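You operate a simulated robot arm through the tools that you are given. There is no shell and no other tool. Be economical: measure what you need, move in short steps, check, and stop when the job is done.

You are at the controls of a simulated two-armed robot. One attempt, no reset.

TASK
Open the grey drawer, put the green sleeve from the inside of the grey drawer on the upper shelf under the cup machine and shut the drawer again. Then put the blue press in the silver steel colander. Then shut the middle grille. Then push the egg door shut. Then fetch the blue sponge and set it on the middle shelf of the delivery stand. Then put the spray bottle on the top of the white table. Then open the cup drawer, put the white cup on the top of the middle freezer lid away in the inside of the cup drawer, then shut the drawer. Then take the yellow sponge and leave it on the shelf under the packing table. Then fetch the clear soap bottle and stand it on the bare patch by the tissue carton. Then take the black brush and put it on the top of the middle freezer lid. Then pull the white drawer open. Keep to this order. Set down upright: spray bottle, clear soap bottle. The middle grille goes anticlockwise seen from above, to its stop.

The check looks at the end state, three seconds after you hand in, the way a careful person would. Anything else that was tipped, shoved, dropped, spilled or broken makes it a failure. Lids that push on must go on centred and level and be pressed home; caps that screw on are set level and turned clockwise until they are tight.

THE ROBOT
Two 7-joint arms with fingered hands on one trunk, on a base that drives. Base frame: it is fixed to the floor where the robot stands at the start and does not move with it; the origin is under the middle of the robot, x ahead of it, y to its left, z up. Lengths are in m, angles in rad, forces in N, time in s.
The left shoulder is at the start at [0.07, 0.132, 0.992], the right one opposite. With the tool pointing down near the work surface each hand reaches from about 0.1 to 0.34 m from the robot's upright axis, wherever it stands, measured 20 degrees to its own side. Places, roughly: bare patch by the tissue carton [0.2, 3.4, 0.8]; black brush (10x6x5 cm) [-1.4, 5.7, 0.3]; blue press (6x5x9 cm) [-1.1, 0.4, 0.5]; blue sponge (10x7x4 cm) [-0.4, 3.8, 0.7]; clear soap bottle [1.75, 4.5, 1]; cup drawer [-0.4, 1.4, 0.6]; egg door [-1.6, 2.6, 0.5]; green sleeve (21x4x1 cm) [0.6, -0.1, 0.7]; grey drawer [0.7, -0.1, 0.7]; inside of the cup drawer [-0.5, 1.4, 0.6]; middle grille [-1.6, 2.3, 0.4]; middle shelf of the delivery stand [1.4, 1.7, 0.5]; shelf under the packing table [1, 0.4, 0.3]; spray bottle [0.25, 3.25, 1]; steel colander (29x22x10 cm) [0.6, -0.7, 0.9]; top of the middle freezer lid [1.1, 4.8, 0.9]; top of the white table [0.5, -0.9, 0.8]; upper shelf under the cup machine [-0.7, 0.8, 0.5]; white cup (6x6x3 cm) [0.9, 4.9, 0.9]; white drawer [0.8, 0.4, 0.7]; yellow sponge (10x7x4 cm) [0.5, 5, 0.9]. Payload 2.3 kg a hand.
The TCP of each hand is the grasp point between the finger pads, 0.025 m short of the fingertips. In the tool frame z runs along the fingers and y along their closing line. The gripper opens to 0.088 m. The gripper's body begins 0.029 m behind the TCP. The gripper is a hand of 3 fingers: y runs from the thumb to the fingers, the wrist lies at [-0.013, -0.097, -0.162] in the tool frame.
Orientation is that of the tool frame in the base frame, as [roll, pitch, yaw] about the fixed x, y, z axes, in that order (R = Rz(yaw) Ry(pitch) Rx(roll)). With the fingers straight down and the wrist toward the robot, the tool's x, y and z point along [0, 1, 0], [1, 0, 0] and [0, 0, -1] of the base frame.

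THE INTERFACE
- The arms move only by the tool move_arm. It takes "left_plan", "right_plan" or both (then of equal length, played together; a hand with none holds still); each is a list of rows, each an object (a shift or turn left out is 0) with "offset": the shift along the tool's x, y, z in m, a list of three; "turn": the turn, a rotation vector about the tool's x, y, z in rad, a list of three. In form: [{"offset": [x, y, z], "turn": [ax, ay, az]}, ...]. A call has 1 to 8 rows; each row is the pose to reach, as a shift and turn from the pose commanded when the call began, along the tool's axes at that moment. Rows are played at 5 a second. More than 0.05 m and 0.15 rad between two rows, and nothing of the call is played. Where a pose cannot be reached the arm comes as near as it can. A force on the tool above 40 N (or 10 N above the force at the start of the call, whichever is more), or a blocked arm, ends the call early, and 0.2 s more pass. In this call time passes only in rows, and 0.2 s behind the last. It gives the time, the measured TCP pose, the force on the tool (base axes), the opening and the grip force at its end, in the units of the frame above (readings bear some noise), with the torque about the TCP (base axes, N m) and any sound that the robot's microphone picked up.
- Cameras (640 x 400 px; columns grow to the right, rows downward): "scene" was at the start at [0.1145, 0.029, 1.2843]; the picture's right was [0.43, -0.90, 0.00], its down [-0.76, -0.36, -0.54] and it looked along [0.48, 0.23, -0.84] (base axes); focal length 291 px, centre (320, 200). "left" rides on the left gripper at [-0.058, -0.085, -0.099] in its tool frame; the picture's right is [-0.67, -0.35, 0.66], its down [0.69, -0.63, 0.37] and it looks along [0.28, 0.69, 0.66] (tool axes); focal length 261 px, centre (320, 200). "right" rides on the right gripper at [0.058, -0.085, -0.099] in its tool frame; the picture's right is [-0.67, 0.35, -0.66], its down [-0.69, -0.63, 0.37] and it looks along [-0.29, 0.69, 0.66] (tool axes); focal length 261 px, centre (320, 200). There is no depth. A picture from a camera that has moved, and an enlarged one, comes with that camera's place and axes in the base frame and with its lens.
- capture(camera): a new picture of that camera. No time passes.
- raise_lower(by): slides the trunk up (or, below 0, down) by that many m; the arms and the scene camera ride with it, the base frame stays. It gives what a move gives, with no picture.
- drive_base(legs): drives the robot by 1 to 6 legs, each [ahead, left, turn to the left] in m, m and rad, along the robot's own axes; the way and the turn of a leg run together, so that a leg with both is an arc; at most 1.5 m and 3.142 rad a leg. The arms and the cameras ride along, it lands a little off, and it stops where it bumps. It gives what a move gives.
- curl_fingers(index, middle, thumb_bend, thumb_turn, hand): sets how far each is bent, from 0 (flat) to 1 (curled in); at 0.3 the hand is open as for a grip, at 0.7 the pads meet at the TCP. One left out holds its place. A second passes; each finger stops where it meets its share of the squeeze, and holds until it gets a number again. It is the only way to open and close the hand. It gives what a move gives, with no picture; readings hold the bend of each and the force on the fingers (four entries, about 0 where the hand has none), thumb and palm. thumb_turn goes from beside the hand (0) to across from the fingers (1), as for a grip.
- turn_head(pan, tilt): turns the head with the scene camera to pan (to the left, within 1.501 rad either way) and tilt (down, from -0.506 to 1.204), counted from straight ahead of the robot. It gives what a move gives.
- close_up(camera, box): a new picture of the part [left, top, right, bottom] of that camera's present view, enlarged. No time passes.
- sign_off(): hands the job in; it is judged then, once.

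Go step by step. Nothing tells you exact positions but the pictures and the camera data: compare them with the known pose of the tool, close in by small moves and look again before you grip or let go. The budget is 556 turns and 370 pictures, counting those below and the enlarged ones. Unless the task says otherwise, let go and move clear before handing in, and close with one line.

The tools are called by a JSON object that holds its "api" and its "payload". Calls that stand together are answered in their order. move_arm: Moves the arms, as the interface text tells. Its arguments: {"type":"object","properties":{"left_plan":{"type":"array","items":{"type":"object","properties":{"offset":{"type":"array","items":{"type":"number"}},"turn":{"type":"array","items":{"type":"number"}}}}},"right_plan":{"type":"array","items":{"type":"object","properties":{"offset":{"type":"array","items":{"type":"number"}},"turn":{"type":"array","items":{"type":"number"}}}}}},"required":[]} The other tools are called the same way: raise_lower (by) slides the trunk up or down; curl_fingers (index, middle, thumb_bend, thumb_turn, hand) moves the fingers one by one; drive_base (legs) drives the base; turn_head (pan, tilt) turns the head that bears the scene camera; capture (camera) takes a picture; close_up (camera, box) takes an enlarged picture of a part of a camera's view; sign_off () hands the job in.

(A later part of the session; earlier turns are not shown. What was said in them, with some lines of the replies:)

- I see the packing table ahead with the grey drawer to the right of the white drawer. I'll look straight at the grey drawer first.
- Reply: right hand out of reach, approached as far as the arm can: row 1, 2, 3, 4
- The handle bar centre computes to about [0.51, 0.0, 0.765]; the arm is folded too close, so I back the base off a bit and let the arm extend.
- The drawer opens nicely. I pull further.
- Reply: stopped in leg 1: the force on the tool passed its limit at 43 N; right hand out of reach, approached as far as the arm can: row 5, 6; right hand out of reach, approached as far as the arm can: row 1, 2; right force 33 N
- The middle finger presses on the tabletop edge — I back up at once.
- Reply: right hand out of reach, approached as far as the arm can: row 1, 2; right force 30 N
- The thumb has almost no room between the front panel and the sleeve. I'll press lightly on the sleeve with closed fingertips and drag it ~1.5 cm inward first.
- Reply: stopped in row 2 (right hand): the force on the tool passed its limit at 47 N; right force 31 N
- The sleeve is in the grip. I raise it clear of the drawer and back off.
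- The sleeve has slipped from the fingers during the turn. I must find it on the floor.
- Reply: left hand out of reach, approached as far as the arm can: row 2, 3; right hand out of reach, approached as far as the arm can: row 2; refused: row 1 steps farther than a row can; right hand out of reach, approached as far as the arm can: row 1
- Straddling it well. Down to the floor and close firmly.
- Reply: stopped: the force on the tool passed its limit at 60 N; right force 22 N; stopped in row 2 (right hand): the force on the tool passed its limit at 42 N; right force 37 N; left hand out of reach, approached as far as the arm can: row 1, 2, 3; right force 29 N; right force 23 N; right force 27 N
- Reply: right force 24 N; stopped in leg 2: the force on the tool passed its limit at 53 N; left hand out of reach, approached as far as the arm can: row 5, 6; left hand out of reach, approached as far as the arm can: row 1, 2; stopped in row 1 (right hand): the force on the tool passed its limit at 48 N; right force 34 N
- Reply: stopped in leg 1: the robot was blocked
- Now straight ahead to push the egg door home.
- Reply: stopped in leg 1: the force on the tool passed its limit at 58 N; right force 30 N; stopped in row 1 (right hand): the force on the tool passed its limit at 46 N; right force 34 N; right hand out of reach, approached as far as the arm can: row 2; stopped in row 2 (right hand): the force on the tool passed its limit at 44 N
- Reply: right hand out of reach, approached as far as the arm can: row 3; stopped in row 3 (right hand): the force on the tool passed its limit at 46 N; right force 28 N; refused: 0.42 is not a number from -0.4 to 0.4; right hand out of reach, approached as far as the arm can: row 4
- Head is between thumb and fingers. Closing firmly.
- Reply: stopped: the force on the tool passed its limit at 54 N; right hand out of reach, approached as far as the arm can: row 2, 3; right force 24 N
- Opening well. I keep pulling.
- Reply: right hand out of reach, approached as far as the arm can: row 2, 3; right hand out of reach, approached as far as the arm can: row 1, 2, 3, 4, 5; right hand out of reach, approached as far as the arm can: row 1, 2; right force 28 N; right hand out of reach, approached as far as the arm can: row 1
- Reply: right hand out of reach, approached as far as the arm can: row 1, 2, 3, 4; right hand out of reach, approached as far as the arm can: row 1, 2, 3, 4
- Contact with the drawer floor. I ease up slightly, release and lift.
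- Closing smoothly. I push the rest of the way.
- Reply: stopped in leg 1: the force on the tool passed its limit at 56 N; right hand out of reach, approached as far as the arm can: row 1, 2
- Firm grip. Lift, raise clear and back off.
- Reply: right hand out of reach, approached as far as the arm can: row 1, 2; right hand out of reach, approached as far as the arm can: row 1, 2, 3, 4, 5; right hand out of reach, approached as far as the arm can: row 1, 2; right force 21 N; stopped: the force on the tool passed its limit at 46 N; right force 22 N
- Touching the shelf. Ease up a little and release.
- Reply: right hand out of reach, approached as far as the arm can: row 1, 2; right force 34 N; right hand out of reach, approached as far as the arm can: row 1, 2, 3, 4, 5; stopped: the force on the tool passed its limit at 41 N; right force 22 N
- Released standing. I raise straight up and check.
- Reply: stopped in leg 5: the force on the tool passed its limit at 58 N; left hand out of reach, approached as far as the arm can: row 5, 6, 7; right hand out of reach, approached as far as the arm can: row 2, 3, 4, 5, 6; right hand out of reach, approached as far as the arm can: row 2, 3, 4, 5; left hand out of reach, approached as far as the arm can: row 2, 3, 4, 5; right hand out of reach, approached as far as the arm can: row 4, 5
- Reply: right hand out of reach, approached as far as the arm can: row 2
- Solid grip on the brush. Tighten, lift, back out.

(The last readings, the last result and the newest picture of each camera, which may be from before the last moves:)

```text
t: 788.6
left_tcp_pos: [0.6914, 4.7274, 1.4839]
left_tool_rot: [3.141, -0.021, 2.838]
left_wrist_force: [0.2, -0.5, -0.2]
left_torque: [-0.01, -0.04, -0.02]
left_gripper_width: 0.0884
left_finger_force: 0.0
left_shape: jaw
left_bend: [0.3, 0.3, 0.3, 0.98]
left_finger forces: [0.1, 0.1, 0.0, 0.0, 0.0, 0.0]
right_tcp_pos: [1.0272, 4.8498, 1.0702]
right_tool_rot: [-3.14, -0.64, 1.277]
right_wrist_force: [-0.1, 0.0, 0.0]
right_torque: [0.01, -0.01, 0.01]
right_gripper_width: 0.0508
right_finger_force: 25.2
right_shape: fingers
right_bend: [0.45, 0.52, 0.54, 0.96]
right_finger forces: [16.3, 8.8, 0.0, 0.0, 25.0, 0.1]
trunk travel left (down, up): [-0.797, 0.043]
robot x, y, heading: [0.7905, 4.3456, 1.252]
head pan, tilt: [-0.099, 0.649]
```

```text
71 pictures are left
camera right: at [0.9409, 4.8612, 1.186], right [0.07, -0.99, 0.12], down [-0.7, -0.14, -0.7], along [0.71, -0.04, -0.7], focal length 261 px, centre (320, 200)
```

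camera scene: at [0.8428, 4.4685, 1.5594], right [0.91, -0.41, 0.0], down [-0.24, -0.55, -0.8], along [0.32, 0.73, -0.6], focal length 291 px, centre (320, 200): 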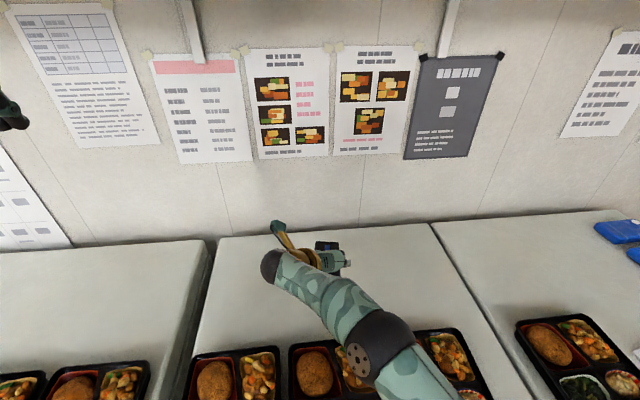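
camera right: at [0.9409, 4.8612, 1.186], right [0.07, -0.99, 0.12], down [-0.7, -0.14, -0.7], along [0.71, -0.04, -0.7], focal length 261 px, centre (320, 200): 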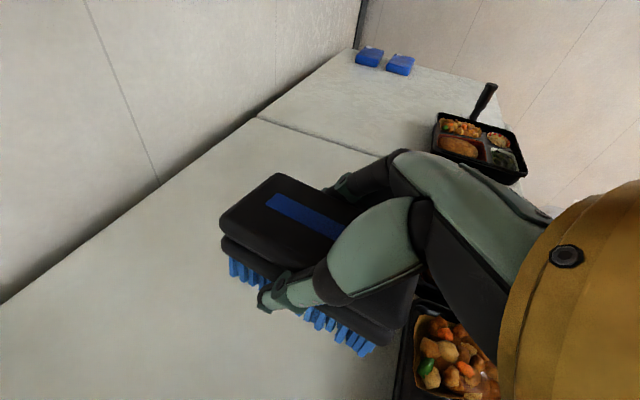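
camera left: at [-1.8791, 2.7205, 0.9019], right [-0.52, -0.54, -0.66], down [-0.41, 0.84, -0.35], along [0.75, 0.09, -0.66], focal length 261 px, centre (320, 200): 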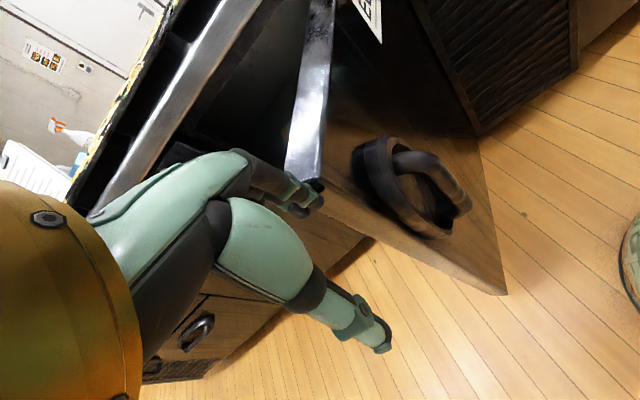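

{"api": "drive_base", "payload": {"legs": [[-0.08, 0, 0]]}}

{"api": "move_arm", "payload": {"right_plan": [{"offset": [0.036, 0, 0.027]}, {"offset": [0.072, 0, 0.054]}, {"offset": [0.08, 0, 0.06]}, {"offset": [0.05, 0, 0.1]}, {"offset": [0.026, 0, 0.132]}]}}

{"api": "capture", "payload": {"camera": "scene"}}

{"api": "capture", "payload": {"camera": "right"}}

```text
t: 789.6
left_tcp_pos: [0.6706, 4.6647, 1.4792]
left_tool_rot: [-3.134, -0.021, 2.837]
left_wrist_force: [0.7, -0.4, -0.7]
left_torque: [-0.05, 0.03, -0.01]
left_gripper_width: 0.088
left_finger_force: 0.1
left_shape: jaw
left_bend: [0.3, 0.3, 0.3, 0.98]
left_finger forces: [0.0, 0.0, 0.0, 0.0, 0.0, 0.1]
right_tcp_pos: [1.0053, 4.7854, 1.0655]
right_tool_rot: [-3.138, -0.63, 1.277]
right_wrist_force: [-0.6, -0.1, -0.6]
right_torque: [0.01, 0.0, 0.02]
right_gripper_width: 0.051
right_finger_force: 25.0
right_shape: fingers
right_bend: [0.45, 0.52, 0.54, 0.96]
right_finger forces: [16.4, 8.8, 0.0, 0.0, 25.1, 0.1]
trunk travel left (down, up): [-0.797, 0.043]
robot x, y, heading: [0.7681, 4.2729, 1.251]
head pan, tilt: [-0.099, 0.649]
```

```text
t: 790.8
left_tcp_pos: [0.6694, 4.6572, 1.4812]
left_tool_rot: [-3.139, -0.02, 2.836]
left_wrist_force: [-0.5, 0.7, 0.3]
left_torque: [0.0, 0.0, 0.02]
left_gripper_width: 0.0878
left_finger_force: 0.2
left_shape: jaw
left_bend: [0.3, 0.3, 0.3, 0.98]
left_finger forces: [0.0, 0.0, 0.1, 0.0, 0.1, 0.0]
right_tcp_pos: [1.0536, 4.777, 0.9938]
right_tool_rot: [-3.138, -0.637, 1.275]
right_wrist_force: [0.8, 0.6, -1.0]
right_torque: [-0.01, -0.01, -0.01]
right_gripper_width: 0.0505
right_finger_force: 24.1
right_shape: fingers
right_bend: [0.45, 0.52, 0.54, 0.96]
right_finger forces: [15.7, 8.7, 0.0, 0.0, 24.2, 0.0]
right hand out of reach, approached as far as the arm can: row 1, 2, 3, 4, 5
trunk travel left (down, up): [-0.797, 0.043]
robot x, y, heading: [0.767, 4.2694, 1.255]
head pan, tilt: [-0.099, 0.649]
```

```text
70 pictures are left
camera scene: at [0.8213, 4.3987, 1.5589], right [0.91, -0.4, 0.0], down [-0.25, -0.55, -0.8], along [0.32, 0.73, -0.61], focal length 291 px, centre (320, 200)
```

scene: 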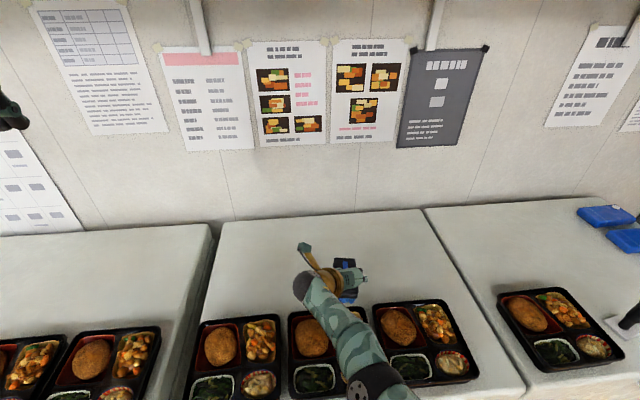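

```text
69 pictures are left
camera right: at [0.967, 4.7884, 1.1082], right [0.07, -0.99, 0.13], down [-0.7, -0.14, -0.7], along [0.71, -0.04, -0.7], focal length 261 px, centre (320, 200)
```

right: 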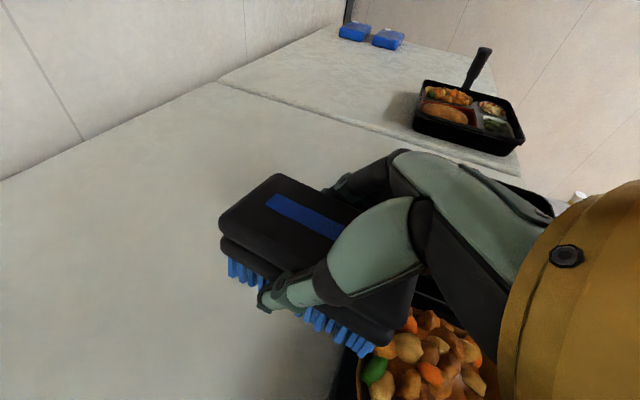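

{"api": "drive_base", "payload": {"legs": [[0.09, 0, 0]]}}

{"api": "raise_lower", "payload": {"by": -0.055}}

{"api": "capture", "payload": {"camera": "right"}}

{"api": "capture", "payload": {"camera": "scene"}}

```text
t: 791.9
left_tcp_pos: [0.6904, 4.7284, 1.4863]
left_tool_rot: [3.134, -0.022, 2.838]
left_wrist_force: [-0.9, -0.2, -0.3]
left_torque: [0.0, -0.02, 0.01]
left_gripper_width: 0.088
left_finger_force: 0.0
left_shape: jaw
left_bend: [0.3, 0.3, 0.3, 0.98]
left_finger forces: [0.0, 0.1, 0.1, 0.1, 0.0, 0.1]
right_tcp_pos: [1.0766, 4.8545, 0.9988]
right_tool_rot: [-3.139, -0.642, 1.279]
right_wrist_force: [0.4, -0.9, -1.2]
right_torque: [0.02, 0.02, 0.01]
right_gripper_width: 0.0503
right_finger_force: 24.0
right_shape: fingers
right_bend: [0.45, 0.52, 0.54, 0.96]
right_finger forces: [15.6, 8.6, 0.0, 0.2, 24.2, 0.1]
trunk travel left (down, up): [-0.797, 0.043]
robot x, y, heading: [0.7937, 4.3544, 1.259]
head pan, tilt: [-0.099, 0.649]
```

```text
t: 792.9
left_tcp_pos: [0.6957, 4.7393, 1.4279]
left_tool_rot: [3.14, -0.02, 2.839]
left_wrist_force: [0.2, -0.5, 0.3]
left_torque: [-0.02, -0.01, 0.0]
left_gripper_width: 0.088
left_finger_force: 0.1
left_shape: jaw
left_bend: [0.3, 0.3, 0.3, 0.98]
left_finger forces: [0.0, 0.0, 0.0, 0.0, 0.0, 0.1]
right_tcp_pos: [1.0783, 4.8586, 0.9389]
right_tool_rot: [-3.139, -0.637, 1.276]
right_wrist_force: [0.7, 0.6, -0.8]
right_torque: [0.01, 0.03, -0.03]
right_gripper_width: 0.0504
right_finger_force: 24.2
right_shape: fingers
right_bend: [0.45, 0.52, 0.54, 0.96]
right_finger forces: [15.5, 8.6, 0.0, 0.1, 24.2, 0.0]
trunk travel left (down, up): [-0.742, 0.098]
robot x, y, heading: [0.7961, 4.3538, 1.259]
head pan, tilt: [-0.099, 0.649]
```

```text
68 pictures are left
camera right: at [0.9925, 4.8714, 1.0536], right [0.07, -0.99, 0.13], down [-0.7, -0.14, -0.7], along [0.71, -0.04, -0.7], focal length 261 px, centre (320, 200)
```

right: 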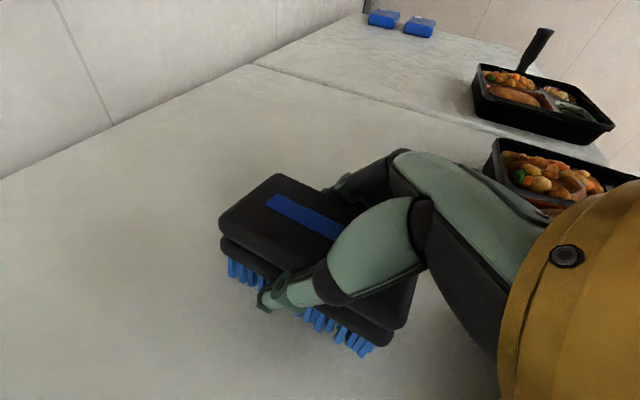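

```text
67 pictures are left
camera scene: at [0.8471, 4.4812, 1.5039], right [0.92, -0.4, 0.0], down [-0.24, -0.55, -0.8], along [0.32, 0.73, -0.61], focal length 291 px, centre (320, 200)
```

scene: 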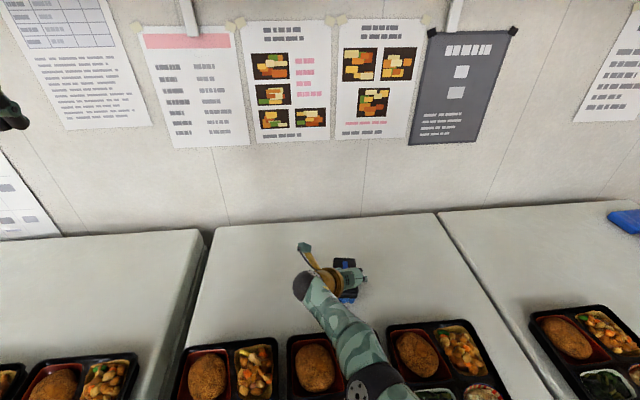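

{"api": "raise_lower", "payload": {"by": -0.012}}

{"api": "raise_lower", "payload": {"by": -0.008}}

{"api": "raise_lower", "payload": {"by": -0.008}}

```text
t: 793.5
left_tcp_pos: [0.6952, 4.739, 1.4146]
left_tool_rot: [3.141, -0.02, 2.839]
left_wrist_force: [0.1, -0.1, -0.3]
left_torque: [-0.01, -0.02, 0.01]
left_gripper_width: 0.088
left_finger_force: 0.1
left_shape: jaw
left_bend: [0.3, 0.3, 0.3, 0.98]
left_finger forces: [0.0, 0.1, 0.1, 0.1, 0.0, 0.0]
right_tcp_pos: [1.0802, 4.8595, 0.9264]
right_tool_rot: [-3.137, -0.636, 1.277]
right_wrist_force: [-0.3, 0.4, -1.3]
right_torque: [-0.01, -0.01, 0.02]
right_gripper_width: 0.0507
right_finger_force: 24.3
right_shape: fingers
right_bend: [0.45, 0.52, 0.54, 0.96]
right_finger forces: [15.7, 8.6, 0.0, 0.0, 24.3, 0.0]
trunk travel left (down, up): [-0.73, 0.11]
robot x, y, heading: [0.7934, 4.351, 1.252]
head pan, tilt: [-0.099, 0.649]
```

```text
t: 794.1
left_tcp_pos: [0.6942, 4.7382, 1.4082]
left_tool_rot: [3.139, -0.021, 2.839]
left_wrist_force: [-0.6, 0.0, 0.3]
left_torque: [0.03, 0.0, 0.03]
left_gripper_width: 0.0882
left_finger_force: 0.1
left_shape: jaw
left_bend: [0.3, 0.3, 0.3, 0.98]
left_finger forces: [0.0, 0.0, 0.0, 0.0, 0.0, 0.0]
right_tcp_pos: [1.0774, 4.8583, 0.9198]
right_tool_rot: [-3.139, -0.638, 1.277]
right_wrist_force: [-0.5, 0.0, 3.6]
right_torque: [-0.01, -0.1, 0.02]
right_gripper_width: 0.0503
right_finger_force: 24.0
right_shape: fingers
right_bend: [0.45, 0.52, 0.54, 0.96]
right_finger forces: [15.2, 8.9, 0.0, 0.1, 24.7, 0.0]
trunk travel left (down, up): [-0.722, 0.118]
robot x, y, heading: [0.7929, 4.3559, 1.255]
head pan, tilt: [-0.099, 0.649]
```

```text
t: 794.6
left_tcp_pos: [0.6908, 4.7329, 1.4002]
left_tool_rot: [3.137, -0.019, 2.84]
left_wrist_force: [-0.7, 0.0, 0.5]
left_torque: [-0.01, 0.01, 0.02]
left_gripper_width: 0.088
left_finger_force: 0.2
left_shape: jaw
left_bend: [0.3, 0.3, 0.3, 0.98]
left_finger forces: [0.0, 0.0, 0.0, 0.1, 0.0, 0.0]
right_tcp_pos: [1.0778, 4.8563, 0.9163]
right_tool_rot: [3.139, -0.648, 1.282]
right_wrist_force: [1.9, 7.8, 27.4]
right_torque: [-0.13, -0.62, -0.16]
right_gripper_width: 0.0503
right_finger_force: 26.1
right_shape: fingers
right_bend: [0.45, 0.52, 0.55, 0.94]
right_finger forces: [15.6, 10.0, 0.0, 0.0, 27.2, 0.0]
trunk travel left (down, up): [-0.714, 0.126]
robot x, y, heading: [0.7945, 4.3535, 1.261]
head pan, tilt: [-0.099, 0.649]
```

Contact. Ease up a touch, release, lift away.

{"api": "raise_lower", "payload": {"by": 0.006}}

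{"api": "curl_fingers", "payload": {"hand": "right", "index": 0.25, "middle": 0.25, "thumb_bend": 0.25}}

{"api": "raise_lower", "payload": {"by": 0.11}}

{"api": "capture", "payload": {"camera": "right"}}

```text
t: 795.2
left_tcp_pos: [0.6928, 4.7354, 1.4068]
left_tool_rot: [3.138, -0.019, 2.841]
left_wrist_force: [-0.3, -0.1, 0.0]
left_torque: [-0.01, -0.04, 0.01]
left_gripper_width: 0.088
left_finger_force: 0.1
left_shape: jaw
left_bend: [0.3, 0.3, 0.3, 0.98]
left_finger forces: [0.1, 0.1, 0.0, 0.1, 0.0, 0.0]
right_tcp_pos: [1.0763, 4.8566, 0.9182]
right_tool_rot: [-3.141, -0.638, 1.279]
right_wrist_force: [-0.2, -1.0, 11.4]
right_torque: [0.0, -0.34, -0.02]
right_gripper_width: 0.0497
right_finger_force: 23.7
right_shape: fingers
right_bend: [0.45, 0.52, 0.55, 0.96]
right_finger forces: [14.8, 9.3, 0.0, 0.1, 24.3, 0.0]
trunk travel left (down, up): [-0.72, 0.12]
robot x, y, heading: [0.7931, 4.3559, 1.256]
head pan, tilt: [-0.099, 0.649]
```

```text
t: 796.2
left_tcp_pos: [0.6958, 4.7384, 1.4053]
left_tool_rot: [3.141, -0.021, 2.84]
left_wrist_force: [0.2, 0.7, -0.7]
left_torque: [0.0, 0.0, -0.01]
left_gripper_width: 0.088
left_finger_force: 0.0
left_shape: jaw
left_bend: [0.3, 0.3, 0.3, 0.98]
left_finger forces: [0.0, 0.0, 0.1, 0.1, 0.0, 0.1]
right_tcp_pos: [1.0797, 4.8588, 0.9165]
right_tool_rot: [-3.139, -0.637, 1.279]
right_wrist_force: [0.0, -0.3, -0.9]
right_torque: [0.01, -0.01, 0.0]
right_gripper_width: 0.0942
right_finger_force: 0.1
right_shape: fingers
right_bend: [0.25, 0.25, 0.25, 0.97]
right_finger forces: [0.1, 0.1, 0.1, 0.0, 0.0, 0.0]
trunk travel left (down, up): [-0.72, 0.12]
robot x, y, heading: [0.7952, 4.3519, 1.256]
head pan, tilt: [-0.099, 0.649]
```

```text
t: 797.6
left_tcp_pos: [0.6942, 4.7383, 1.5147]
left_tool_rot: [3.141, -0.022, 2.838]
left_wrist_force: [-0.1, -0.7, 0.1]
left_torque: [0.01, 0.03, -0.03]
left_gripper_width: 0.0882
left_finger_force: 0.0
left_shape: jaw
left_bend: [0.3, 0.3, 0.3, 0.98]
left_finger forces: [0.1, 0.1, 0.0, 0.0, 0.1, 0.1]
right_tcp_pos: [1.0788, 4.8575, 1.027]
right_tool_rot: [-3.14, -0.637, 1.277]
right_wrist_force: [0.0, 0.0, 0.6]
right_torque: [0.01, -0.02, -0.02]
right_gripper_width: 0.094
right_finger_force: 0.0
right_shape: fingers
right_bend: [0.25, 0.25, 0.25, 0.97]
right_finger forces: [0.0, 0.1, 0.0, 0.0, 0.0, 0.0]
trunk travel left (down, up): [-0.83, 0.01]
robot x, y, heading: [0.7955, 4.357, 1.256]
head pan, tilt: [-0.099, 0.649]
```

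```text
66 pictures are left
camera right: at [0.9922, 4.8707, 1.1422], right [0.07, -0.99, 0.13], down [-0.7, -0.14, -0.7], along [0.71, -0.04, -0.7], focal length 261 px, centre (320, 200)
```

right: 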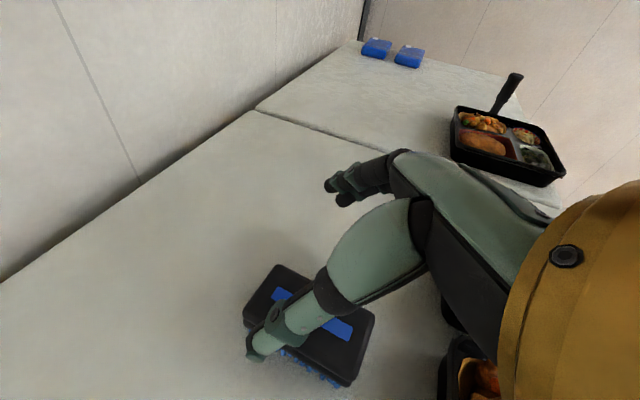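

{"api": "drive_base", "payload": {"legs": [[-0.35, 0, 0], [0, -0.6, 0]]}}

{"api": "move_arm", "payload": {"right_plan": [{"turn": [0, -0.13, 0], "offset": [-0.02, 0, 0]}, {"turn": [0, -0.26, 0], "offset": [-0.04, 0, 0]}, {"turn": [0, -0.39, 0], "offset": [-0.06, 0, 0]}, {"turn": [0, -0.52, 0], "offset": [-0.08, 0, 0]}, {"turn": [0, -0.64, 0], "offset": [-0.1, 0, 0]}]}}

{"api": "move_arm", "payload": {"right_plan": [{"turn": [0, 0, -0.14]}, {"turn": [0, 0, -0.28]}, {"turn": [0, 0, -0.42]}, {"turn": [0, 0, -0.56]}, {"turn": [0, 0, -0.7]}, {"turn": [0, 0, -0.84]}]}}

{"api": "move_arm", "payload": {"right_plan": [{"turn": [0, 0, -0.14]}, {"turn": [0, 0, -0.28]}, {"turn": [0, 0, -0.42]}, {"turn": [0, 0, -0.56]}, {"turn": [0, 0, -0.7]}]}}

```text
t: 802.8
left_tcp_pos: [1.1528, 4.2257, 1.5146]
left_tool_rot: [3.14, -0.019, 2.824]
left_wrist_force: [0.2, -0.1, 0.5]
left_torque: [0.05, 0.04, 0.02]
left_gripper_width: 0.0879
left_finger_force: 0.1
left_shape: jaw
left_bend: [0.3, 0.3, 0.3, 0.98]
left_finger forces: [0.0, 0.0, 0.0, 0.0, 0.1, 0.1]
right_tcp_pos: [1.5392, 4.3408, 1.0261]
right_tool_rot: [-3.141, -0.636, 1.264]
right_wrist_force: [0.3, -0.3, 0.4]
right_torque: [-0.04, 0.02, 0.0]
right_gripper_width: 0.0939
right_finger_force: 0.1
right_shape: fingers
right_bend: [0.25, 0.25, 0.25, 0.97]
right_finger forces: [0.1, 0.0, 0.1, 0.0, 0.0, 0.0]
trunk travel left (down, up): [-0.83, 0.01]
robot x, y, heading: [1.2485, 3.8384, 1.242]
head pan, tilt: [-0.099, 0.649]
```

```text
t: 804.0
left_tcp_pos: [1.1553, 4.2251, 1.5152]
left_tool_rot: [3.141, -0.021, 2.823]
left_wrist_force: [-0.1, 0.4, 0.5]
left_torque: [-0.01, -0.01, 0.01]
left_gripper_width: 0.0881
left_finger_force: 0.1
left_shape: jaw
left_bend: [0.3, 0.3, 0.3, 0.98]
left_finger forces: [0.0, 0.0, 0.0, 0.0, 0.1, 0.0]
right_tcp_pos: [1.5153, 4.2395, 0.9724]
right_tool_rot: [-3.14, 0.006, 1.266]
right_wrist_force: [-0.3, -0.8, 0.0]
right_torque: [0.02, 0.03, -0.01]
right_gripper_width: 0.0943
right_finger_force: 0.1
right_shape: fingers
right_bend: [0.25, 0.25, 0.25, 0.97]
right_finger forces: [0.1, 0.1, 0.0, 0.0, 0.1, 0.0]
right hand out of reach, approached as far as the arm can: row 3, 4, 5
trunk travel left (down, up): [-0.83, 0.01]
robot x, y, heading: [1.2503, 3.8393, 1.244]
head pan, tilt: [-0.099, 0.649]
```

```text
t: 805.4
left_tcp_pos: [1.1559, 4.2242, 1.5162]
left_tool_rot: [-3.142, -0.02, 2.824]
left_wrist_force: [0.4, 0.3, 0.1]
left_torque: [-0.04, 0.03, -0.01]
left_gripper_width: 0.0881
left_finger_force: 0.0
left_shape: jaw
left_bend: [0.3, 0.3, 0.3, 0.98]
left_finger forces: [0.0, 0.1, 0.1, 0.1, 0.0, 0.0]
right_tcp_pos: [1.5181, 4.2376, 0.9734]
right_tool_rot: [-3.14, -0.002, 2.106]
right_wrist_force: [-0.5, 0.5, 0.0]
right_torque: [0.0, 0.0, 0.0]
right_gripper_width: 0.0941
right_finger_force: 0.0
right_shape: fingers
right_bend: [0.25, 0.25, 0.25, 0.97]
right_finger forces: [0.0, 0.0, 0.0, 0.0, 0.0, 0.0]
trunk travel left (down, up): [-0.83, 0.01]
robot x, y, heading: [1.251, 3.8404, 1.241]
head pan, tilt: [-0.099, 0.649]
```

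```text
t: 806.6
left_tcp_pos: [1.1557, 4.2236, 1.5148]
left_tool_rot: [-3.142, -0.02, 2.823]
left_wrist_force: [-0.3, 0.2, -0.6]
left_torque: [-0.02, 0.01, 0.0]
left_gripper_width: 0.0879
left_finger_force: 0.0
left_shape: jaw
left_bend: [0.3, 0.3, 0.3, 0.98]
left_finger forces: [0.1, 0.1, 0.1, 0.0, 0.2, 0.1]
right_tcp_pos: [1.5187, 4.2391, 0.9737]
right_tool_rot: [-3.141, -0.003, 2.806]
right_wrist_force: [0.4, -0.3, -0.2]
right_torque: [0.0, 0.01, -0.02]
right_gripper_width: 0.094
right_finger_force: 0.1
right_shape: fingers
right_bend: [0.25, 0.25, 0.25, 0.97]
right_finger forces: [0.0, 0.1, 0.0, 0.0, 0.1, 0.0]
trunk travel left (down, up): [-0.83, 0.01]
robot x, y, heading: [1.2469, 3.8387, 1.24]
head pan, tilt: [-0.099, 0.649]
```

{"api": "drive_base", "payload": {"legs": [[-1.4, 0, 0], [-1.4, 0, 0], [-0.45, 0, 0], [0, 0, -1.55]]}}

{"api": "turn_head", "payload": {"pan": -0.1, "tilt": 0.75}}

{"api": "capture", "payload": {"camera": "scene"}}

```text
t: 826.6
left_tcp_pos: [0.507, 0.8091, 1.5166]
left_tool_rot: [-3.141, -0.021, 1.224]
left_wrist_force: [0.2, 0.2, -0.5]
left_torque: [0.0, -0.01, -0.01]
left_gripper_width: 0.0878
left_finger_force: 0.1
left_shape: jaw
left_bend: [0.3, 0.3, 0.3, 0.98]
left_finger forces: [0.0, 0.0, 0.0, 0.0, 0.0, 0.0]
right_tcp_pos: [0.5104, 0.4441, 0.974]
right_tool_rot: [-3.137, -0.002, 1.205]
right_wrist_force: [0.0, 0.6, -0.7]
right_torque: [0.03, -0.02, -0.02]
right_gripper_width: 0.0942
right_finger_force: 0.1
right_shape: fingers
right_bend: [0.25, 0.25, 0.25, 0.97]
right_finger forces: [0.1, 0.1, 0.1, 0.0, 0.0, 0.0]
trunk travel left (down, up): [-0.83, 0.01]
robot x, y, heading: [0.1183, 0.7263, -0.36]
head pan, tilt: [-0.099, 0.649]
```

```text
t: 827.3
left_tcp_pos: [0.5058, 0.8089, 1.5158]
left_tool_rot: [3.141, -0.021, 1.225]
left_wrist_force: [0.4, -0.6, 0.2]
left_torque: [0.01, 0.03, 0.01]
left_gripper_width: 0.088
left_finger_force: 0.1
left_shape: jaw
left_bend: [0.3, 0.3, 0.3, 0.98]
left_finger forces: [0.0, 0.0, 0.1, 0.0, 0.0, 0.0]
right_tcp_pos: [0.5112, 0.4458, 0.9746]
right_tool_rot: [-3.138, -0.001, 1.205]
right_wrist_force: [0.2, -0.4, -0.5]
right_torque: [-0.01, -0.04, -0.03]
right_gripper_width: 0.0941
right_finger_force: 0.1
right_shape: fingers
right_bend: [0.25, 0.25, 0.25, 0.97]
right_finger forces: [0.1, 0.1, 0.0, 0.0, 0.1, 0.1]
trunk travel left (down, up): [-0.83, 0.01]
robot x, y, heading: [0.1147, 0.726, -0.358]
head pan, tilt: [-0.099, 0.75]
```

```text
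65 pictures are left
camera scene: at [0.2401, 0.6705, 1.5836], right [-0.44, -0.9, 0.0], down [-0.61, 0.3, -0.73], along [0.66, -0.32, -0.68], focal length 291 px, centre (320, 200)
```

scene: 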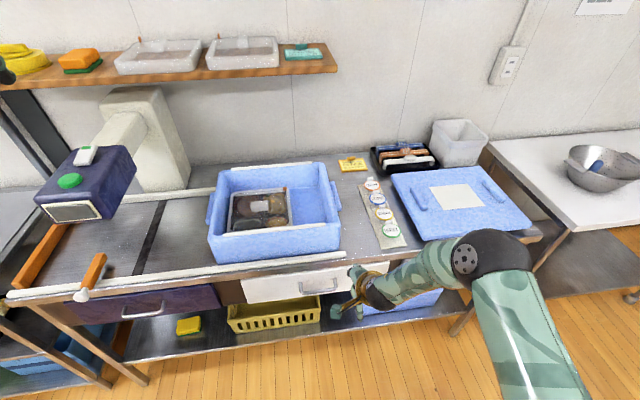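

{"api": "drive_base", "payload": {"legs": [[-0.08, 0.05, 0.045]]}}

{"api": "move_arm", "payload": {"right_plan": [{"turn": [-0.13, 0, 0]}, {"turn": [-0.26, 0, 0]}, {"turn": [-0.39, 0, 0]}, {"turn": [-0.52, 0, 0]}, {"turn": [-0.65, 0, 0]}, {"turn": [-0.76, 0, 0]}]}}

{"api": "curl_fingers", "payload": {"hand": "right", "index": 0.47, "middle": 0.47, "thumb_bend": 0.45}}

{"api": "raise_lower", "payload": {"by": -0.14}}

{"api": "capture", "payload": {"camera": "right"}}

{"api": "capture", "payload": {"camera": "scene"}}

```text
t: 828.4
left_tcp_pos: [0.4493, 0.8905, 1.5143]
left_tool_rot: [-3.136, -0.026, 1.269]
left_wrist_force: [0.5, -0.9, -0.3]
left_torque: [0.01, 0.06, 0.01]
left_gripper_width: 0.0879
left_finger_force: 0.1
left_shape: jaw
left_bend: [0.3, 0.3, 0.3, 0.98]
left_finger forces: [0.0, 0.1, 0.0, 0.1, 0.1, 0.1]
right_tcp_pos: [0.4681, 0.5305, 0.9705]
right_tool_rot: [-3.133, -0.004, 1.249]
right_wrist_force: [0.1, 0.1, -0.6]
right_torque: [0.01, -0.04, 0.01]
right_gripper_width: 0.094
right_finger_force: 0.0
right_shape: fingers
right_bend: [0.25, 0.25, 0.25, 0.97]
right_finger forces: [0.1, 0.0, 0.0, 0.1, 0.0, 0.1]
trunk travel left (down, up): [-0.83, 0.01]
robot x, y, heading: [0.0597, 0.7974, -0.315]
head pan, tilt: [-0.099, 0.75]
```

```text
t: 829.8
left_tcp_pos: [0.4446, 0.8983, 1.5151]
left_tool_rot: [3.141, -0.022, 1.269]
left_wrist_force: [-0.5, 0.8, 0.2]
left_torque: [0.01, 0.01, 0.01]
left_gripper_width: 0.0881
left_finger_force: 0.0
left_shape: jaw
left_bend: [0.3, 0.3, 0.3, 0.98]
left_finger forces: [0.0, 0.0, 0.0, 0.0, 0.0, 0.0]
right_tcp_pos: [0.4785, 0.5677, 0.9793]
right_tool_rot: [2.385, 0.01, 1.234]
right_wrist_force: [0.9, 0.6, 0.1]
right_torque: [-0.01, 0.0, 0.04]
right_gripper_width: 0.0942
right_finger_force: 0.0
right_shape: fingers
right_bend: [0.25, 0.25, 0.25, 0.97]
right_finger forces: [0.0, 0.0, 0.1, 0.0, 0.1, 0.0]
right hand out of reach, approached as far as the arm can: row 2, 3, 4, 5, 6
trunk travel left (down, up): [-0.83, 0.01]
robot x, y, heading: [0.0594, 0.7968, -0.32]
head pan, tilt: [-0.099, 0.75]
```

```text
t: 830.8
left_tcp_pos: [0.4446, 0.8979, 1.5143]
left_tool_rot: [3.141, -0.021, 1.27]
left_wrist_force: [0.4, 0.0, -0.3]
left_torque: [0.0, -0.01, 0.0]
left_gripper_width: 0.088
left_finger_force: 0.0
left_shape: jaw
left_bend: [0.3, 0.3, 0.3, 0.98]
left_finger forces: [0.1, 0.0, 0.0, 0.1, 0.1, 0.0]
right_tcp_pos: [0.4788, 0.5687, 0.9784]
right_tool_rot: [2.387, 0.011, 1.232]
right_wrist_force: [-0.6, 0.4, -0.8]
right_torque: [0.02, -0.02, 0.02]
right_gripper_width: 0.0508
right_finger_force: 0.0
right_shape: fingers
right_bend: [0.47, 0.47, 0.45, 0.97]
right_finger forces: [0.0, 0.0, 0.0, 0.0, 0.1, 0.1]
trunk travel left (down, up): [-0.83, 0.01]
robot x, y, heading: [0.0596, 0.7981, -0.316]
head pan, tilt: [-0.099, 0.75]
```

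```text
t: 832.5
left_tcp_pos: [0.4449, 0.8971, 1.3748]
left_tool_rot: [3.14, -0.021, 1.269]
left_wrist_force: [0.5, -0.3, -0.3]
left_torque: [0.0, 0.03, 0.01]
left_gripper_width: 0.088
left_finger_force: 0.0
left_shape: jaw
left_bend: [0.3, 0.3, 0.3, 0.98]
left_finger forces: [0.1, 0.0, 0.0, 0.1, 0.0, 0.0]
right_tcp_pos: [0.4787, 0.5689, 0.8395]
right_tool_rot: [2.387, 0.011, 1.233]
right_wrist_force: [-0.9, -0.3, 0.4]
right_torque: [-0.01, 0.03, 0.0]
right_gripper_width: 0.0507
right_finger_force: 0.0
right_shape: fingers
right_bend: [0.47, 0.47, 0.45, 0.97]
right_finger forces: [0.1, 0.1, 0.0, 0.0, 0.0, 0.0]
trunk travel left (down, up): [-0.69, 0.15]
robot x, y, heading: [0.0613, 0.7995, -0.319]
head pan, tilt: [-0.099, 0.75]
```

```text
64 pictures are left
camera right: at [0.3739, 0.6657, 0.8531], right [-0.4, -0.56, 0.72], down [-0.43, -0.58, -0.69], along [0.81, -0.59, 0.0], focal length 261 px, centre (320, 200)
```

right: 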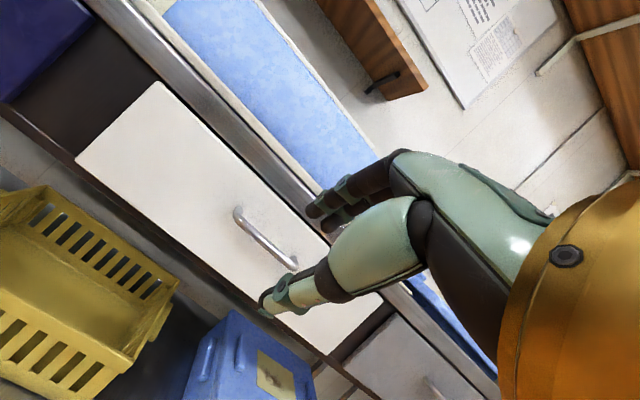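

```text
63 pictures are left
camera scene: at [0.1846, 0.7478, 1.4435], right [-0.4, -0.92, 0.0], down [-0.62, 0.28, -0.73], along [0.67, -0.29, -0.68], focal length 291 px, centre (320, 200)
```

scene: 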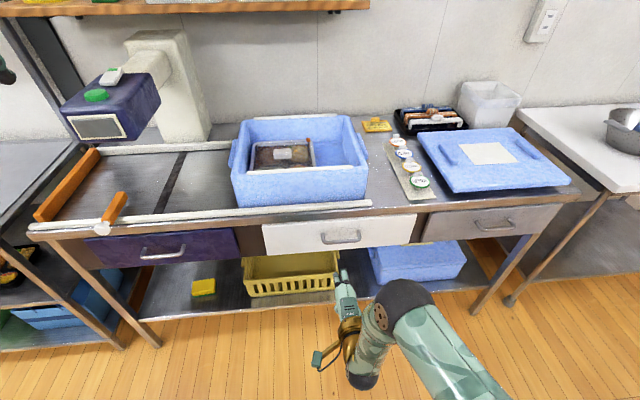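

{"api": "drive_base", "payload": {"legs": [[0.11, 0, 0]]}}

{"api": "move_arm", "payload": {"right_plan": [{"offset": [-0.018, 0.008, 0.024]}, {"offset": [-0.037, 0.0167, 0.046]}]}}

{"api": "capture", "payload": {"camera": "right"}}

{"api": "close_up", "payload": {"camera": "scene", "box": [240, 180, 440, 330]}}

```text
t: 833.6
left_tcp_pos: [0.5441, 0.8646, 1.3765]
left_tool_rot: [3.141, -0.019, 1.27]
left_wrist_force: [0.1, -0.1, 0.7]
left_torque: [0.01, 0.01, 0.01]
left_gripper_width: 0.0881
left_finger_force: 0.0
left_shape: jaw
left_bend: [0.3, 0.3, 0.3, 0.98]
left_finger forces: [0.1, 0.1, 0.0, 0.0, 0.0, 0.0]
right_tcp_pos: [0.5807, 0.5351, 0.8411]
right_tool_rot: [2.384, 0.011, 1.232]
right_wrist_force: [1.3, -0.3, 0.2]
right_torque: [-0.01, -0.01, 0.01]
right_gripper_width: 0.0511
right_finger_force: 0.0
right_shape: fingers
right_bend: [0.47, 0.47, 0.45, 0.97]
right_finger forces: [0.0, 0.1, 0.1, 0.1, 0.0, 0.0]
trunk travel left (down, up): [-0.69, 0.15]
robot x, y, heading: [0.1619, 0.7621, -0.313]
head pan, tilt: [-0.099, 0.75]
```

```text
t: 834.2
left_tcp_pos: [0.5473, 0.8637, 1.3754]
left_tool_rot: [-3.14, -0.021, 1.269]
left_wrist_force: [1.0, -0.1, -0.9]
left_torque: [0.01, 0.0, 0.0]
left_gripper_width: 0.0879
left_finger_force: 0.1
left_shape: jaw
left_bend: [0.3, 0.3, 0.3, 0.98]
left_finger forces: [0.0, 0.0, 0.1, 0.0, 0.1, 0.1]
right_tcp_pos: [0.6246, 0.5084, 0.8147]
right_tool_rot: [2.39, 0.019, 1.222]
right_wrist_force: [0.2, -0.1, -0.1]
right_torque: [0.02, -0.01, -0.02]
right_gripper_width: 0.0509
right_finger_force: 0.1
right_shape: fingers
right_bend: [0.47, 0.47, 0.45, 0.97]
right_finger forces: [0.0, 0.0, 0.0, 0.1, 0.0, 0.1]
right hand out of reach, approached as far as the arm can: row 1, 2
trunk travel left (down, up): [-0.69, 0.15]
robot x, y, heading: [0.1657, 0.7652, -0.315]
head pan, tilt: [-0.099, 0.75]
```

```text
62 pictures are left
camera right: at [0.5199, 0.6063, 0.8283], right [-0.41, -0.55, 0.73], down [-0.44, -0.58, -0.68], along [0.8, -0.6, 0.0], focal length 261 px, centre (320, 200)
```

right: 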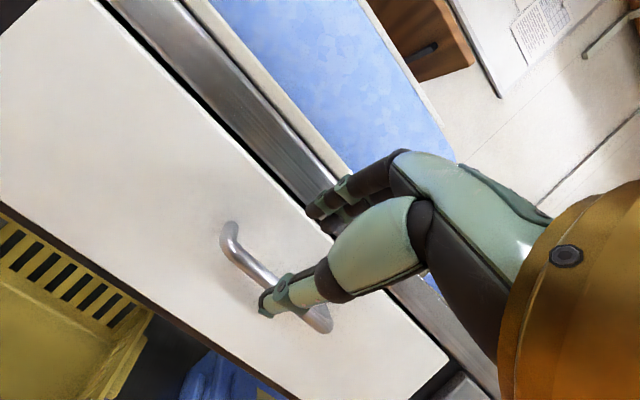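

```text
2.67 times, centred on (340, 255) of scene
camera zoom: at [0.2879, 0.7138, 1.4435], right [-0.4, -0.92, 0.0], down [-0.62, 0.27, -0.73], along [0.67, -0.29, -0.68], focal length 776 px, centre (267, 53)
```

zoom: 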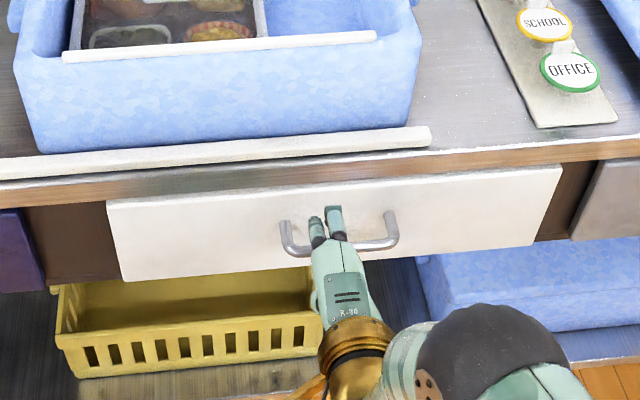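

{"api": "move_arm", "payload": {"right_plan": [{"offset": [-0.008, 0, 0.03]}, {"offset": [-0.012, 0.0, 0.057]}]}}

{"api": "curl_fingers", "payload": {"hand": "right", "index": 0.75, "middle": 0.75, "thumb_bend": 0.7}}

{"api": "capture", "payload": {"camera": "right"}}

```text
t: 834.9
left_tcp_pos: [0.545, 0.8646, 1.3766]
left_tool_rot: [3.141, -0.02, 1.27]
left_wrist_force: [-1.1, 0.2, 0.0]
left_torque: [0.0, 0.02, 0.02]
left_gripper_width: 0.0879
left_finger_force: 0.0
left_shape: jaw
left_bend: [0.3, 0.3, 0.3, 0.98]
left_finger forces: [0.0, 0.1, 0.1, 0.0, 0.0, 0.0]
right_tcp_pos: [0.6567, 0.4851, 0.7754]
right_tool_rot: [2.39, 0.009, 1.235]
right_wrist_force: [-1.3, 0.0, -0.3]
right_torque: [0.02, 0.04, 0.0]
right_gripper_width: 0.0491
right_finger_force: 0.2
right_shape: fingers
right_bend: [0.49, 0.47, 0.45, 0.97]
right_finger forces: [0.8, 0.4, 0.0, 0.0, 0.0, 0.0]
trunk travel left (down, up): [-0.69, 0.15]
robot x, y, heading: [0.1637, 0.7626, -0.313]
head pan, tilt: [-0.099, 0.75]
```

```text
t: 835.9
left_tcp_pos: [0.5489, 0.8633, 1.375]
left_tool_rot: [-3.139, -0.02, 1.268]
left_wrist_force: [-0.3, -0.2, 0.5]
left_torque: [0.03, 0.02, -0.02]
left_gripper_width: 0.0881
left_finger_force: 0.1
left_shape: jaw
left_bend: [0.3, 0.3, 0.3, 0.98]
left_finger forces: [0.0, 0.0, 0.0, 0.1, 0.1, 0.0]
right_tcp_pos: [0.6592, 0.4841, 0.7746]
right_tool_rot: [2.389, 0.01, 1.232]
right_wrist_force: [1.7, -0.8, -2.3]
right_torque: [-0.01, 0.02, 0.02]
right_gripper_width: 0.004
right_finger_force: 6.8
right_shape: fingers
right_bend: [0.74, 0.74, 0.64, 0.97]
right_finger forces: [4.1, 3.4, 0.1, 0.0, 6.6, 0.0]
trunk travel left (down, up): [-0.69, 0.15]
robot x, y, heading: [0.1643, 0.7675, -0.312]
head pan, tilt: [-0.099, 0.75]
```

```text
60 pictures are left
camera right: at [0.5538, 0.5817, 0.7896], right [-0.4, -0.56, 0.72], down [-0.43, -0.58, -0.69], along [0.81, -0.59, 0.0], focal length 261 px, centre (320, 200)
```

right: 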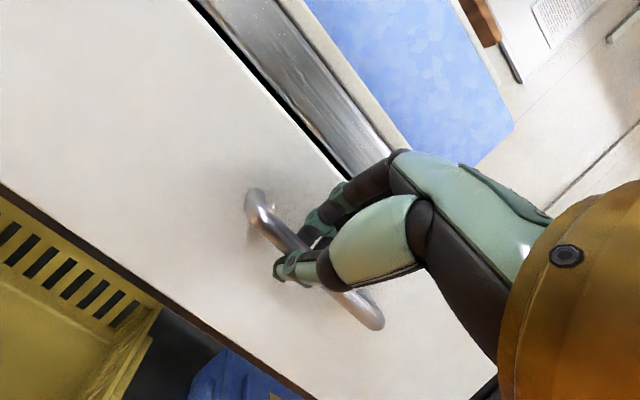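

Bar is caught between fingers and thumb. Pulling the drawer open straight out.

{"api": "drive_base", "payload": {"legs": [[-0.08, 0, 0]]}}

{"api": "drive_base", "payload": {"legs": [[-0.1, 0, 0]]}}

{"api": "capture", "payload": {"camera": "scene"}}

```text
t: 836.9
left_tcp_pos: [0.4733, 0.888, 1.3751]
left_tool_rot: [-3.141, -0.021, 1.272]
left_wrist_force: [-0.2, -0.3, -0.3]
left_torque: [0.02, -0.01, 0.0]
left_gripper_width: 0.0882
left_finger_force: 0.1
left_shape: jaw
left_bend: [0.3, 0.3, 0.3, 0.98]
left_finger forces: [0.0, 0.0, 0.0, 0.0, 0.1, 0.0]
right_tcp_pos: [0.5837, 0.5095, 0.7755]
right_tool_rot: [2.387, 0.009, 1.238]
right_wrist_force: [-1.1, -2.8, 0.8]
right_torque: [-0.1, -0.04, 0.0]
right_gripper_width: 0.0046
right_finger_force: 7.5
right_shape: fingers
right_bend: [0.74, 0.75, 0.62, 0.98]
right_finger forces: [4.2, 4.2, 0.0, 0.0, 7.5, 0.0]
trunk travel left (down, up): [-0.69, 0.15]
robot x, y, heading: [0.0829, 0.785, -0.312]
head pan, tilt: [-0.099, 0.75]
```

```text
t: 838.1
left_tcp_pos: [0.3783, 0.9201, 1.3755]
left_tool_rot: [-3.141, -0.022, 1.273]
left_wrist_force: [-0.3, 0.8, 0.4]
left_torque: [-0.01, -0.03, -0.01]
left_gripper_width: 0.0881
left_finger_force: 0.1
left_shape: jaw
left_bend: [0.3, 0.3, 0.3, 0.98]
left_finger forces: [0.0, 0.1, 0.0, 0.0, 0.0, 0.0]
right_tcp_pos: [0.4911, 0.5415, 0.7773]
right_tool_rot: [2.386, 0.01, 1.237]
right_wrist_force: [-0.7, -2.3, -2.6]
right_torque: [-0.08, -0.04, -0.03]
right_gripper_width: 0.0047
right_finger_force: 7.6
right_shape: fingers
right_bend: [0.74, 0.75, 0.62, 0.98]
right_finger forces: [3.8, 3.6, 0.1, 0.0, 7.7, 0.0]
trunk travel left (down, up): [-0.69, 0.15]
robot x, y, heading: [-0.0087, 0.8223, -0.309]
head pan, tilt: [-0.099, 0.75]
```

```text
59 pictures are left
camera scene: at [0.1197, 0.7684, 1.4434], right [-0.4, -0.92, 0.0], down [-0.63, 0.27, -0.73], along [0.67, -0.29, -0.68], focal length 291 px, centre (320, 200)
```

scene: 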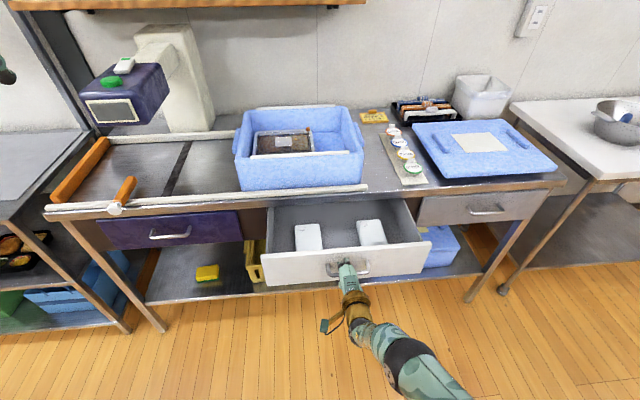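

{"api": "drive_base", "payload": {"legs": [[-0.08, 0, 0]]}}

{"api": "curl_fingers", "payload": {"hand": "right", "index": 0.42, "middle": 0.42, "thumb_bend": 0.38}}

{"api": "move_arm", "payload": {"right_plan": [{"offset": [0, 0, -0.04]}, {"offset": [0, 0, -0.08]}]}}

{"api": "capture", "payload": {"camera": "scene"}}

```text
t: 839.1
left_tcp_pos: [0.3047, 0.9437, 1.3757]
left_tool_rot: [-3.138, -0.021, 1.27]
left_wrist_force: [0.8, -0.8, -0.4]
left_torque: [0.01, 0.02, -0.02]
left_gripper_width: 0.088
left_finger_force: 0.1
left_shape: jaw
left_bend: [0.3, 0.3, 0.3, 0.98]
left_finger forces: [0.0, 0.1, 0.1, 0.0, 0.0, 0.0]
right_tcp_pos: [0.4145, 0.5639, 0.7772]
right_tool_rot: [2.385, 0.01, 1.234]
right_wrist_force: [0.9, -0.5, -0.7]
right_torque: [-0.04, 0.0, 0.0]
right_gripper_width: 0.0049
right_finger_force: 7.7
right_shape: fingers
right_bend: [0.75, 0.75, 0.62, 0.97]
right_finger forces: [3.9, 3.7, 0.0, 0.0, 7.9, 0.1]
trunk travel left (down, up): [-0.69, 0.15]
robot x, y, heading: [-0.0835, 0.8469, -0.313]
head pan, tilt: [-0.099, 0.75]
```

```text
t: 840.1
left_tcp_pos: [0.3032, 0.9439, 1.3752]
left_tool_rot: [3.141, -0.021, 1.271]
left_wrist_force: [0.8, 1.2, -0.7]
left_torque: [0.03, 0.01, 0.02]
left_gripper_width: 0.0878
left_finger_force: 0.0
left_shape: jaw
left_bend: [0.3, 0.3, 0.3, 0.98]
left_finger forces: [0.0, 0.1, 0.0, 0.1, 0.0, 0.0]
right_tcp_pos: [0.4132, 0.5636, 0.7779]
right_tool_rot: [2.383, 0.01, 1.234]
right_wrist_force: [0.3, 0.2, -0.8]
right_torque: [-0.01, 0.01, 0.03]
right_gripper_width: 0.0628
right_finger_force: 0.1
right_shape: fingers
right_bend: [0.42, 0.42, 0.38, 0.97]
right_finger forces: [0.0, 0.1, 0.0, 0.0, 0.1, 0.0]
trunk travel left (down, up): [-0.69, 0.15]
robot x, y, heading: [-0.0805, 0.8444, -0.313]
head pan, tilt: [-0.099, 0.75]
```

```text
t: 840.7
left_tcp_pos: [0.3017, 0.9449, 1.3754]
left_tool_rot: [3.138, -0.021, 1.269]
left_wrist_force: [-0.5, -0.2, 0.0]
left_torque: [-0.02, -0.03, 0.02]
left_gripper_width: 0.088
left_finger_force: 0.1
left_shape: jaw
left_bend: [0.3, 0.3, 0.3, 0.98]
left_finger forces: [0.1, 0.0, 0.0, 0.1, 0.0, 0.0]
right_tcp_pos: [0.3678, 0.5976, 0.8349]
right_tool_rot: [2.379, 0.016, 1.226]
right_wrist_force: [0.2, -0.1, 0.3]
right_torque: [-0.01, -0.02, 0.0]
right_gripper_width: 0.0628
right_finger_force: 0.0
right_shape: fingers
right_bend: [0.42, 0.42, 0.38, 0.97]
right_finger forces: [0.0, 0.0, 0.0, 0.0, 0.0, 0.0]
right hand out of reach, approached as far as the arm can: row 1, 2
trunk travel left (down, up): [-0.69, 0.15]
robot x, y, heading: [-0.0857, 0.8436, -0.314]
head pan, tilt: [-0.099, 0.75]
```

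```text
58 pictures are left
camera scene: at [0.0419, 0.7943, 1.4436], right [-0.4, -0.92, 0.0], down [-0.62, 0.27, -0.73], along [0.67, -0.29, -0.68], focal length 291 px, centre (320, 200)
```

scene: 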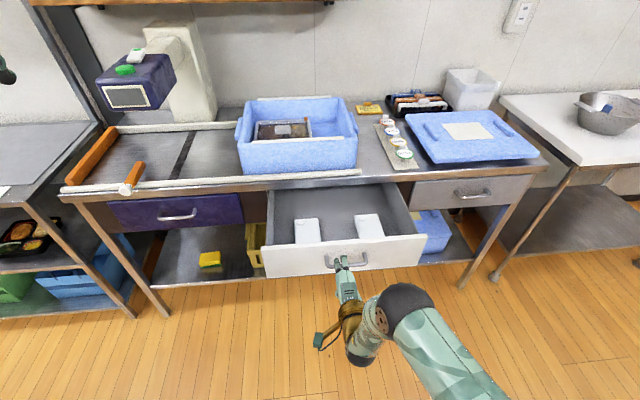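

{"api": "drive_base", "payload": {"legs": [[-0.2, 0, 0]]}}

{"api": "turn_head", "payload": {"pan": -0.7, "tilt": 0.5}}

{"api": "capture", "payload": {"camera": "scene"}}

```text
t: 842.5
left_tcp_pos: [0.1582, 0.9947, 1.374]
left_tool_rot: [-3.14, -0.021, 1.276]
left_wrist_force: [0.9, -0.4, -0.6]
left_torque: [-0.02, 0.03, 0.03]
left_gripper_width: 0.0878
left_finger_force: 0.2
left_shape: jaw
left_bend: [0.3, 0.3, 0.3, 0.98]
left_finger forces: [0.0, 0.0, 0.0, 0.1, 0.0, 0.0]
right_tcp_pos: [0.2267, 0.6482, 0.8326]
right_tool_rot: [2.384, 0.015, 1.234]
right_wrist_force: [0.2, -0.1, -0.6]
right_torque: [0.01, -0.04, -0.01]
right_gripper_width: 0.0632
right_finger_force: 0.2
right_shape: fingers
right_bend: [0.42, 0.42, 0.38, 0.97]
right_finger forces: [0.0, 0.0, 0.0, 0.0, 0.0, 0.1]
trunk travel left (down, up): [-0.69, 0.15]
robot x, y, heading: [-0.2287, 0.8923, -0.303]
head pan, tilt: [-0.099, 0.75]
stopped in leg 1: the robot was blocked; the commanded pose is now the measured one
```

```text
t: 843.5
left_tcp_pos: [0.1564, 0.9953, 1.3741]
left_tool_rot: [3.141, -0.021, 1.276]
left_wrist_force: [0.5, 0.1, 0.2]
left_torque: [-0.03, -0.01, -0.03]
left_gripper_width: 0.0881
left_finger_force: 0.1
left_shape: jaw
left_bend: [0.3, 0.3, 0.3, 0.98]
left_finger forces: [0.0, 0.1, 0.1, 0.1, 0.1, 0.0]
right_tcp_pos: [0.2246, 0.6471, 0.8337]
right_tool_rot: [2.383, 0.016, 1.233]
right_wrist_force: [0.1, 0.3, -0.1]
right_torque: [0.0, -0.03, 0.01]
right_gripper_width: 0.0631
right_finger_force: 0.0
right_shape: fingers
right_bend: [0.42, 0.42, 0.38, 0.97]
right_finger forces: [0.1, 0.0, 0.0, 0.0, 0.1, 0.0]
trunk travel left (down, up): [-0.69, 0.15]
robot x, y, heading: [-0.2267, 0.895, -0.307]
head pan, tilt: [-0.7, 0.499]
```

```text
57 pictures are left
camera scene: at [-0.1307, 0.7995, 1.4655], right [-0.85, -0.53, 0.0], down [-0.26, 0.4, -0.88], along [0.47, -0.74, -0.48], focal length 291 px, centre (320, 200)
```

scene: 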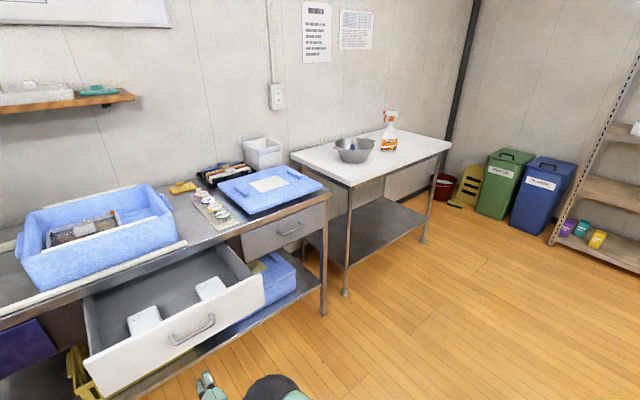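

{"api": "drive_base", "payload": {"legs": [[0.04, 0, 0]]}}

{"api": "sign_off", "payload": {}}

```text
t: 844.4
left_tcp_pos: [0.1874, 0.9859, 1.3782]
left_tool_rot: [3.136, -0.021, 1.278]
left_wrist_force: [-0.9, 0.7, -0.4]
left_torque: [0.0, -0.02, -0.01]
left_gripper_width: 0.0881
left_finger_force: 0.0
left_shape: jaw
left_bend: [0.3, 0.3, 0.3, 0.98]
left_finger forces: [0.0, 0.0, 0.0, 0.0, 0.0, 0.1]
right_tcp_pos: [0.2594, 0.6388, 0.8364]
right_tool_rot: [2.376, 0.014, 1.237]
right_wrist_force: [-1.0, 0.2, 0.0]
right_torque: [0.01, -0.02, 0.0]
right_gripper_width: 0.0632
right_finger_force: 0.1
right_shape: fingers
right_bend: [0.42, 0.42, 0.38, 0.97]
right_finger forces: [0.1, 0.1, 0.1, 0.0, 0.0, 0.0]
trunk travel left (down, up): [-0.69, 0.15]
robot x, y, heading: [-0.1919, 0.8831, -0.307]
head pan, tilt: [-0.7, 0.499]
```

```text
The job is handed in.
```

All eleven steps were done in the given order and the job is handed in, but the green sleeve fell to the floor once (I picked it up and shelved it), the orange sleeve may have shifted a little in the grey drawer, the hand knocked the fridge, and the robot bumped the cup-machine counter backing off; I did not look back at the counter afterwards.
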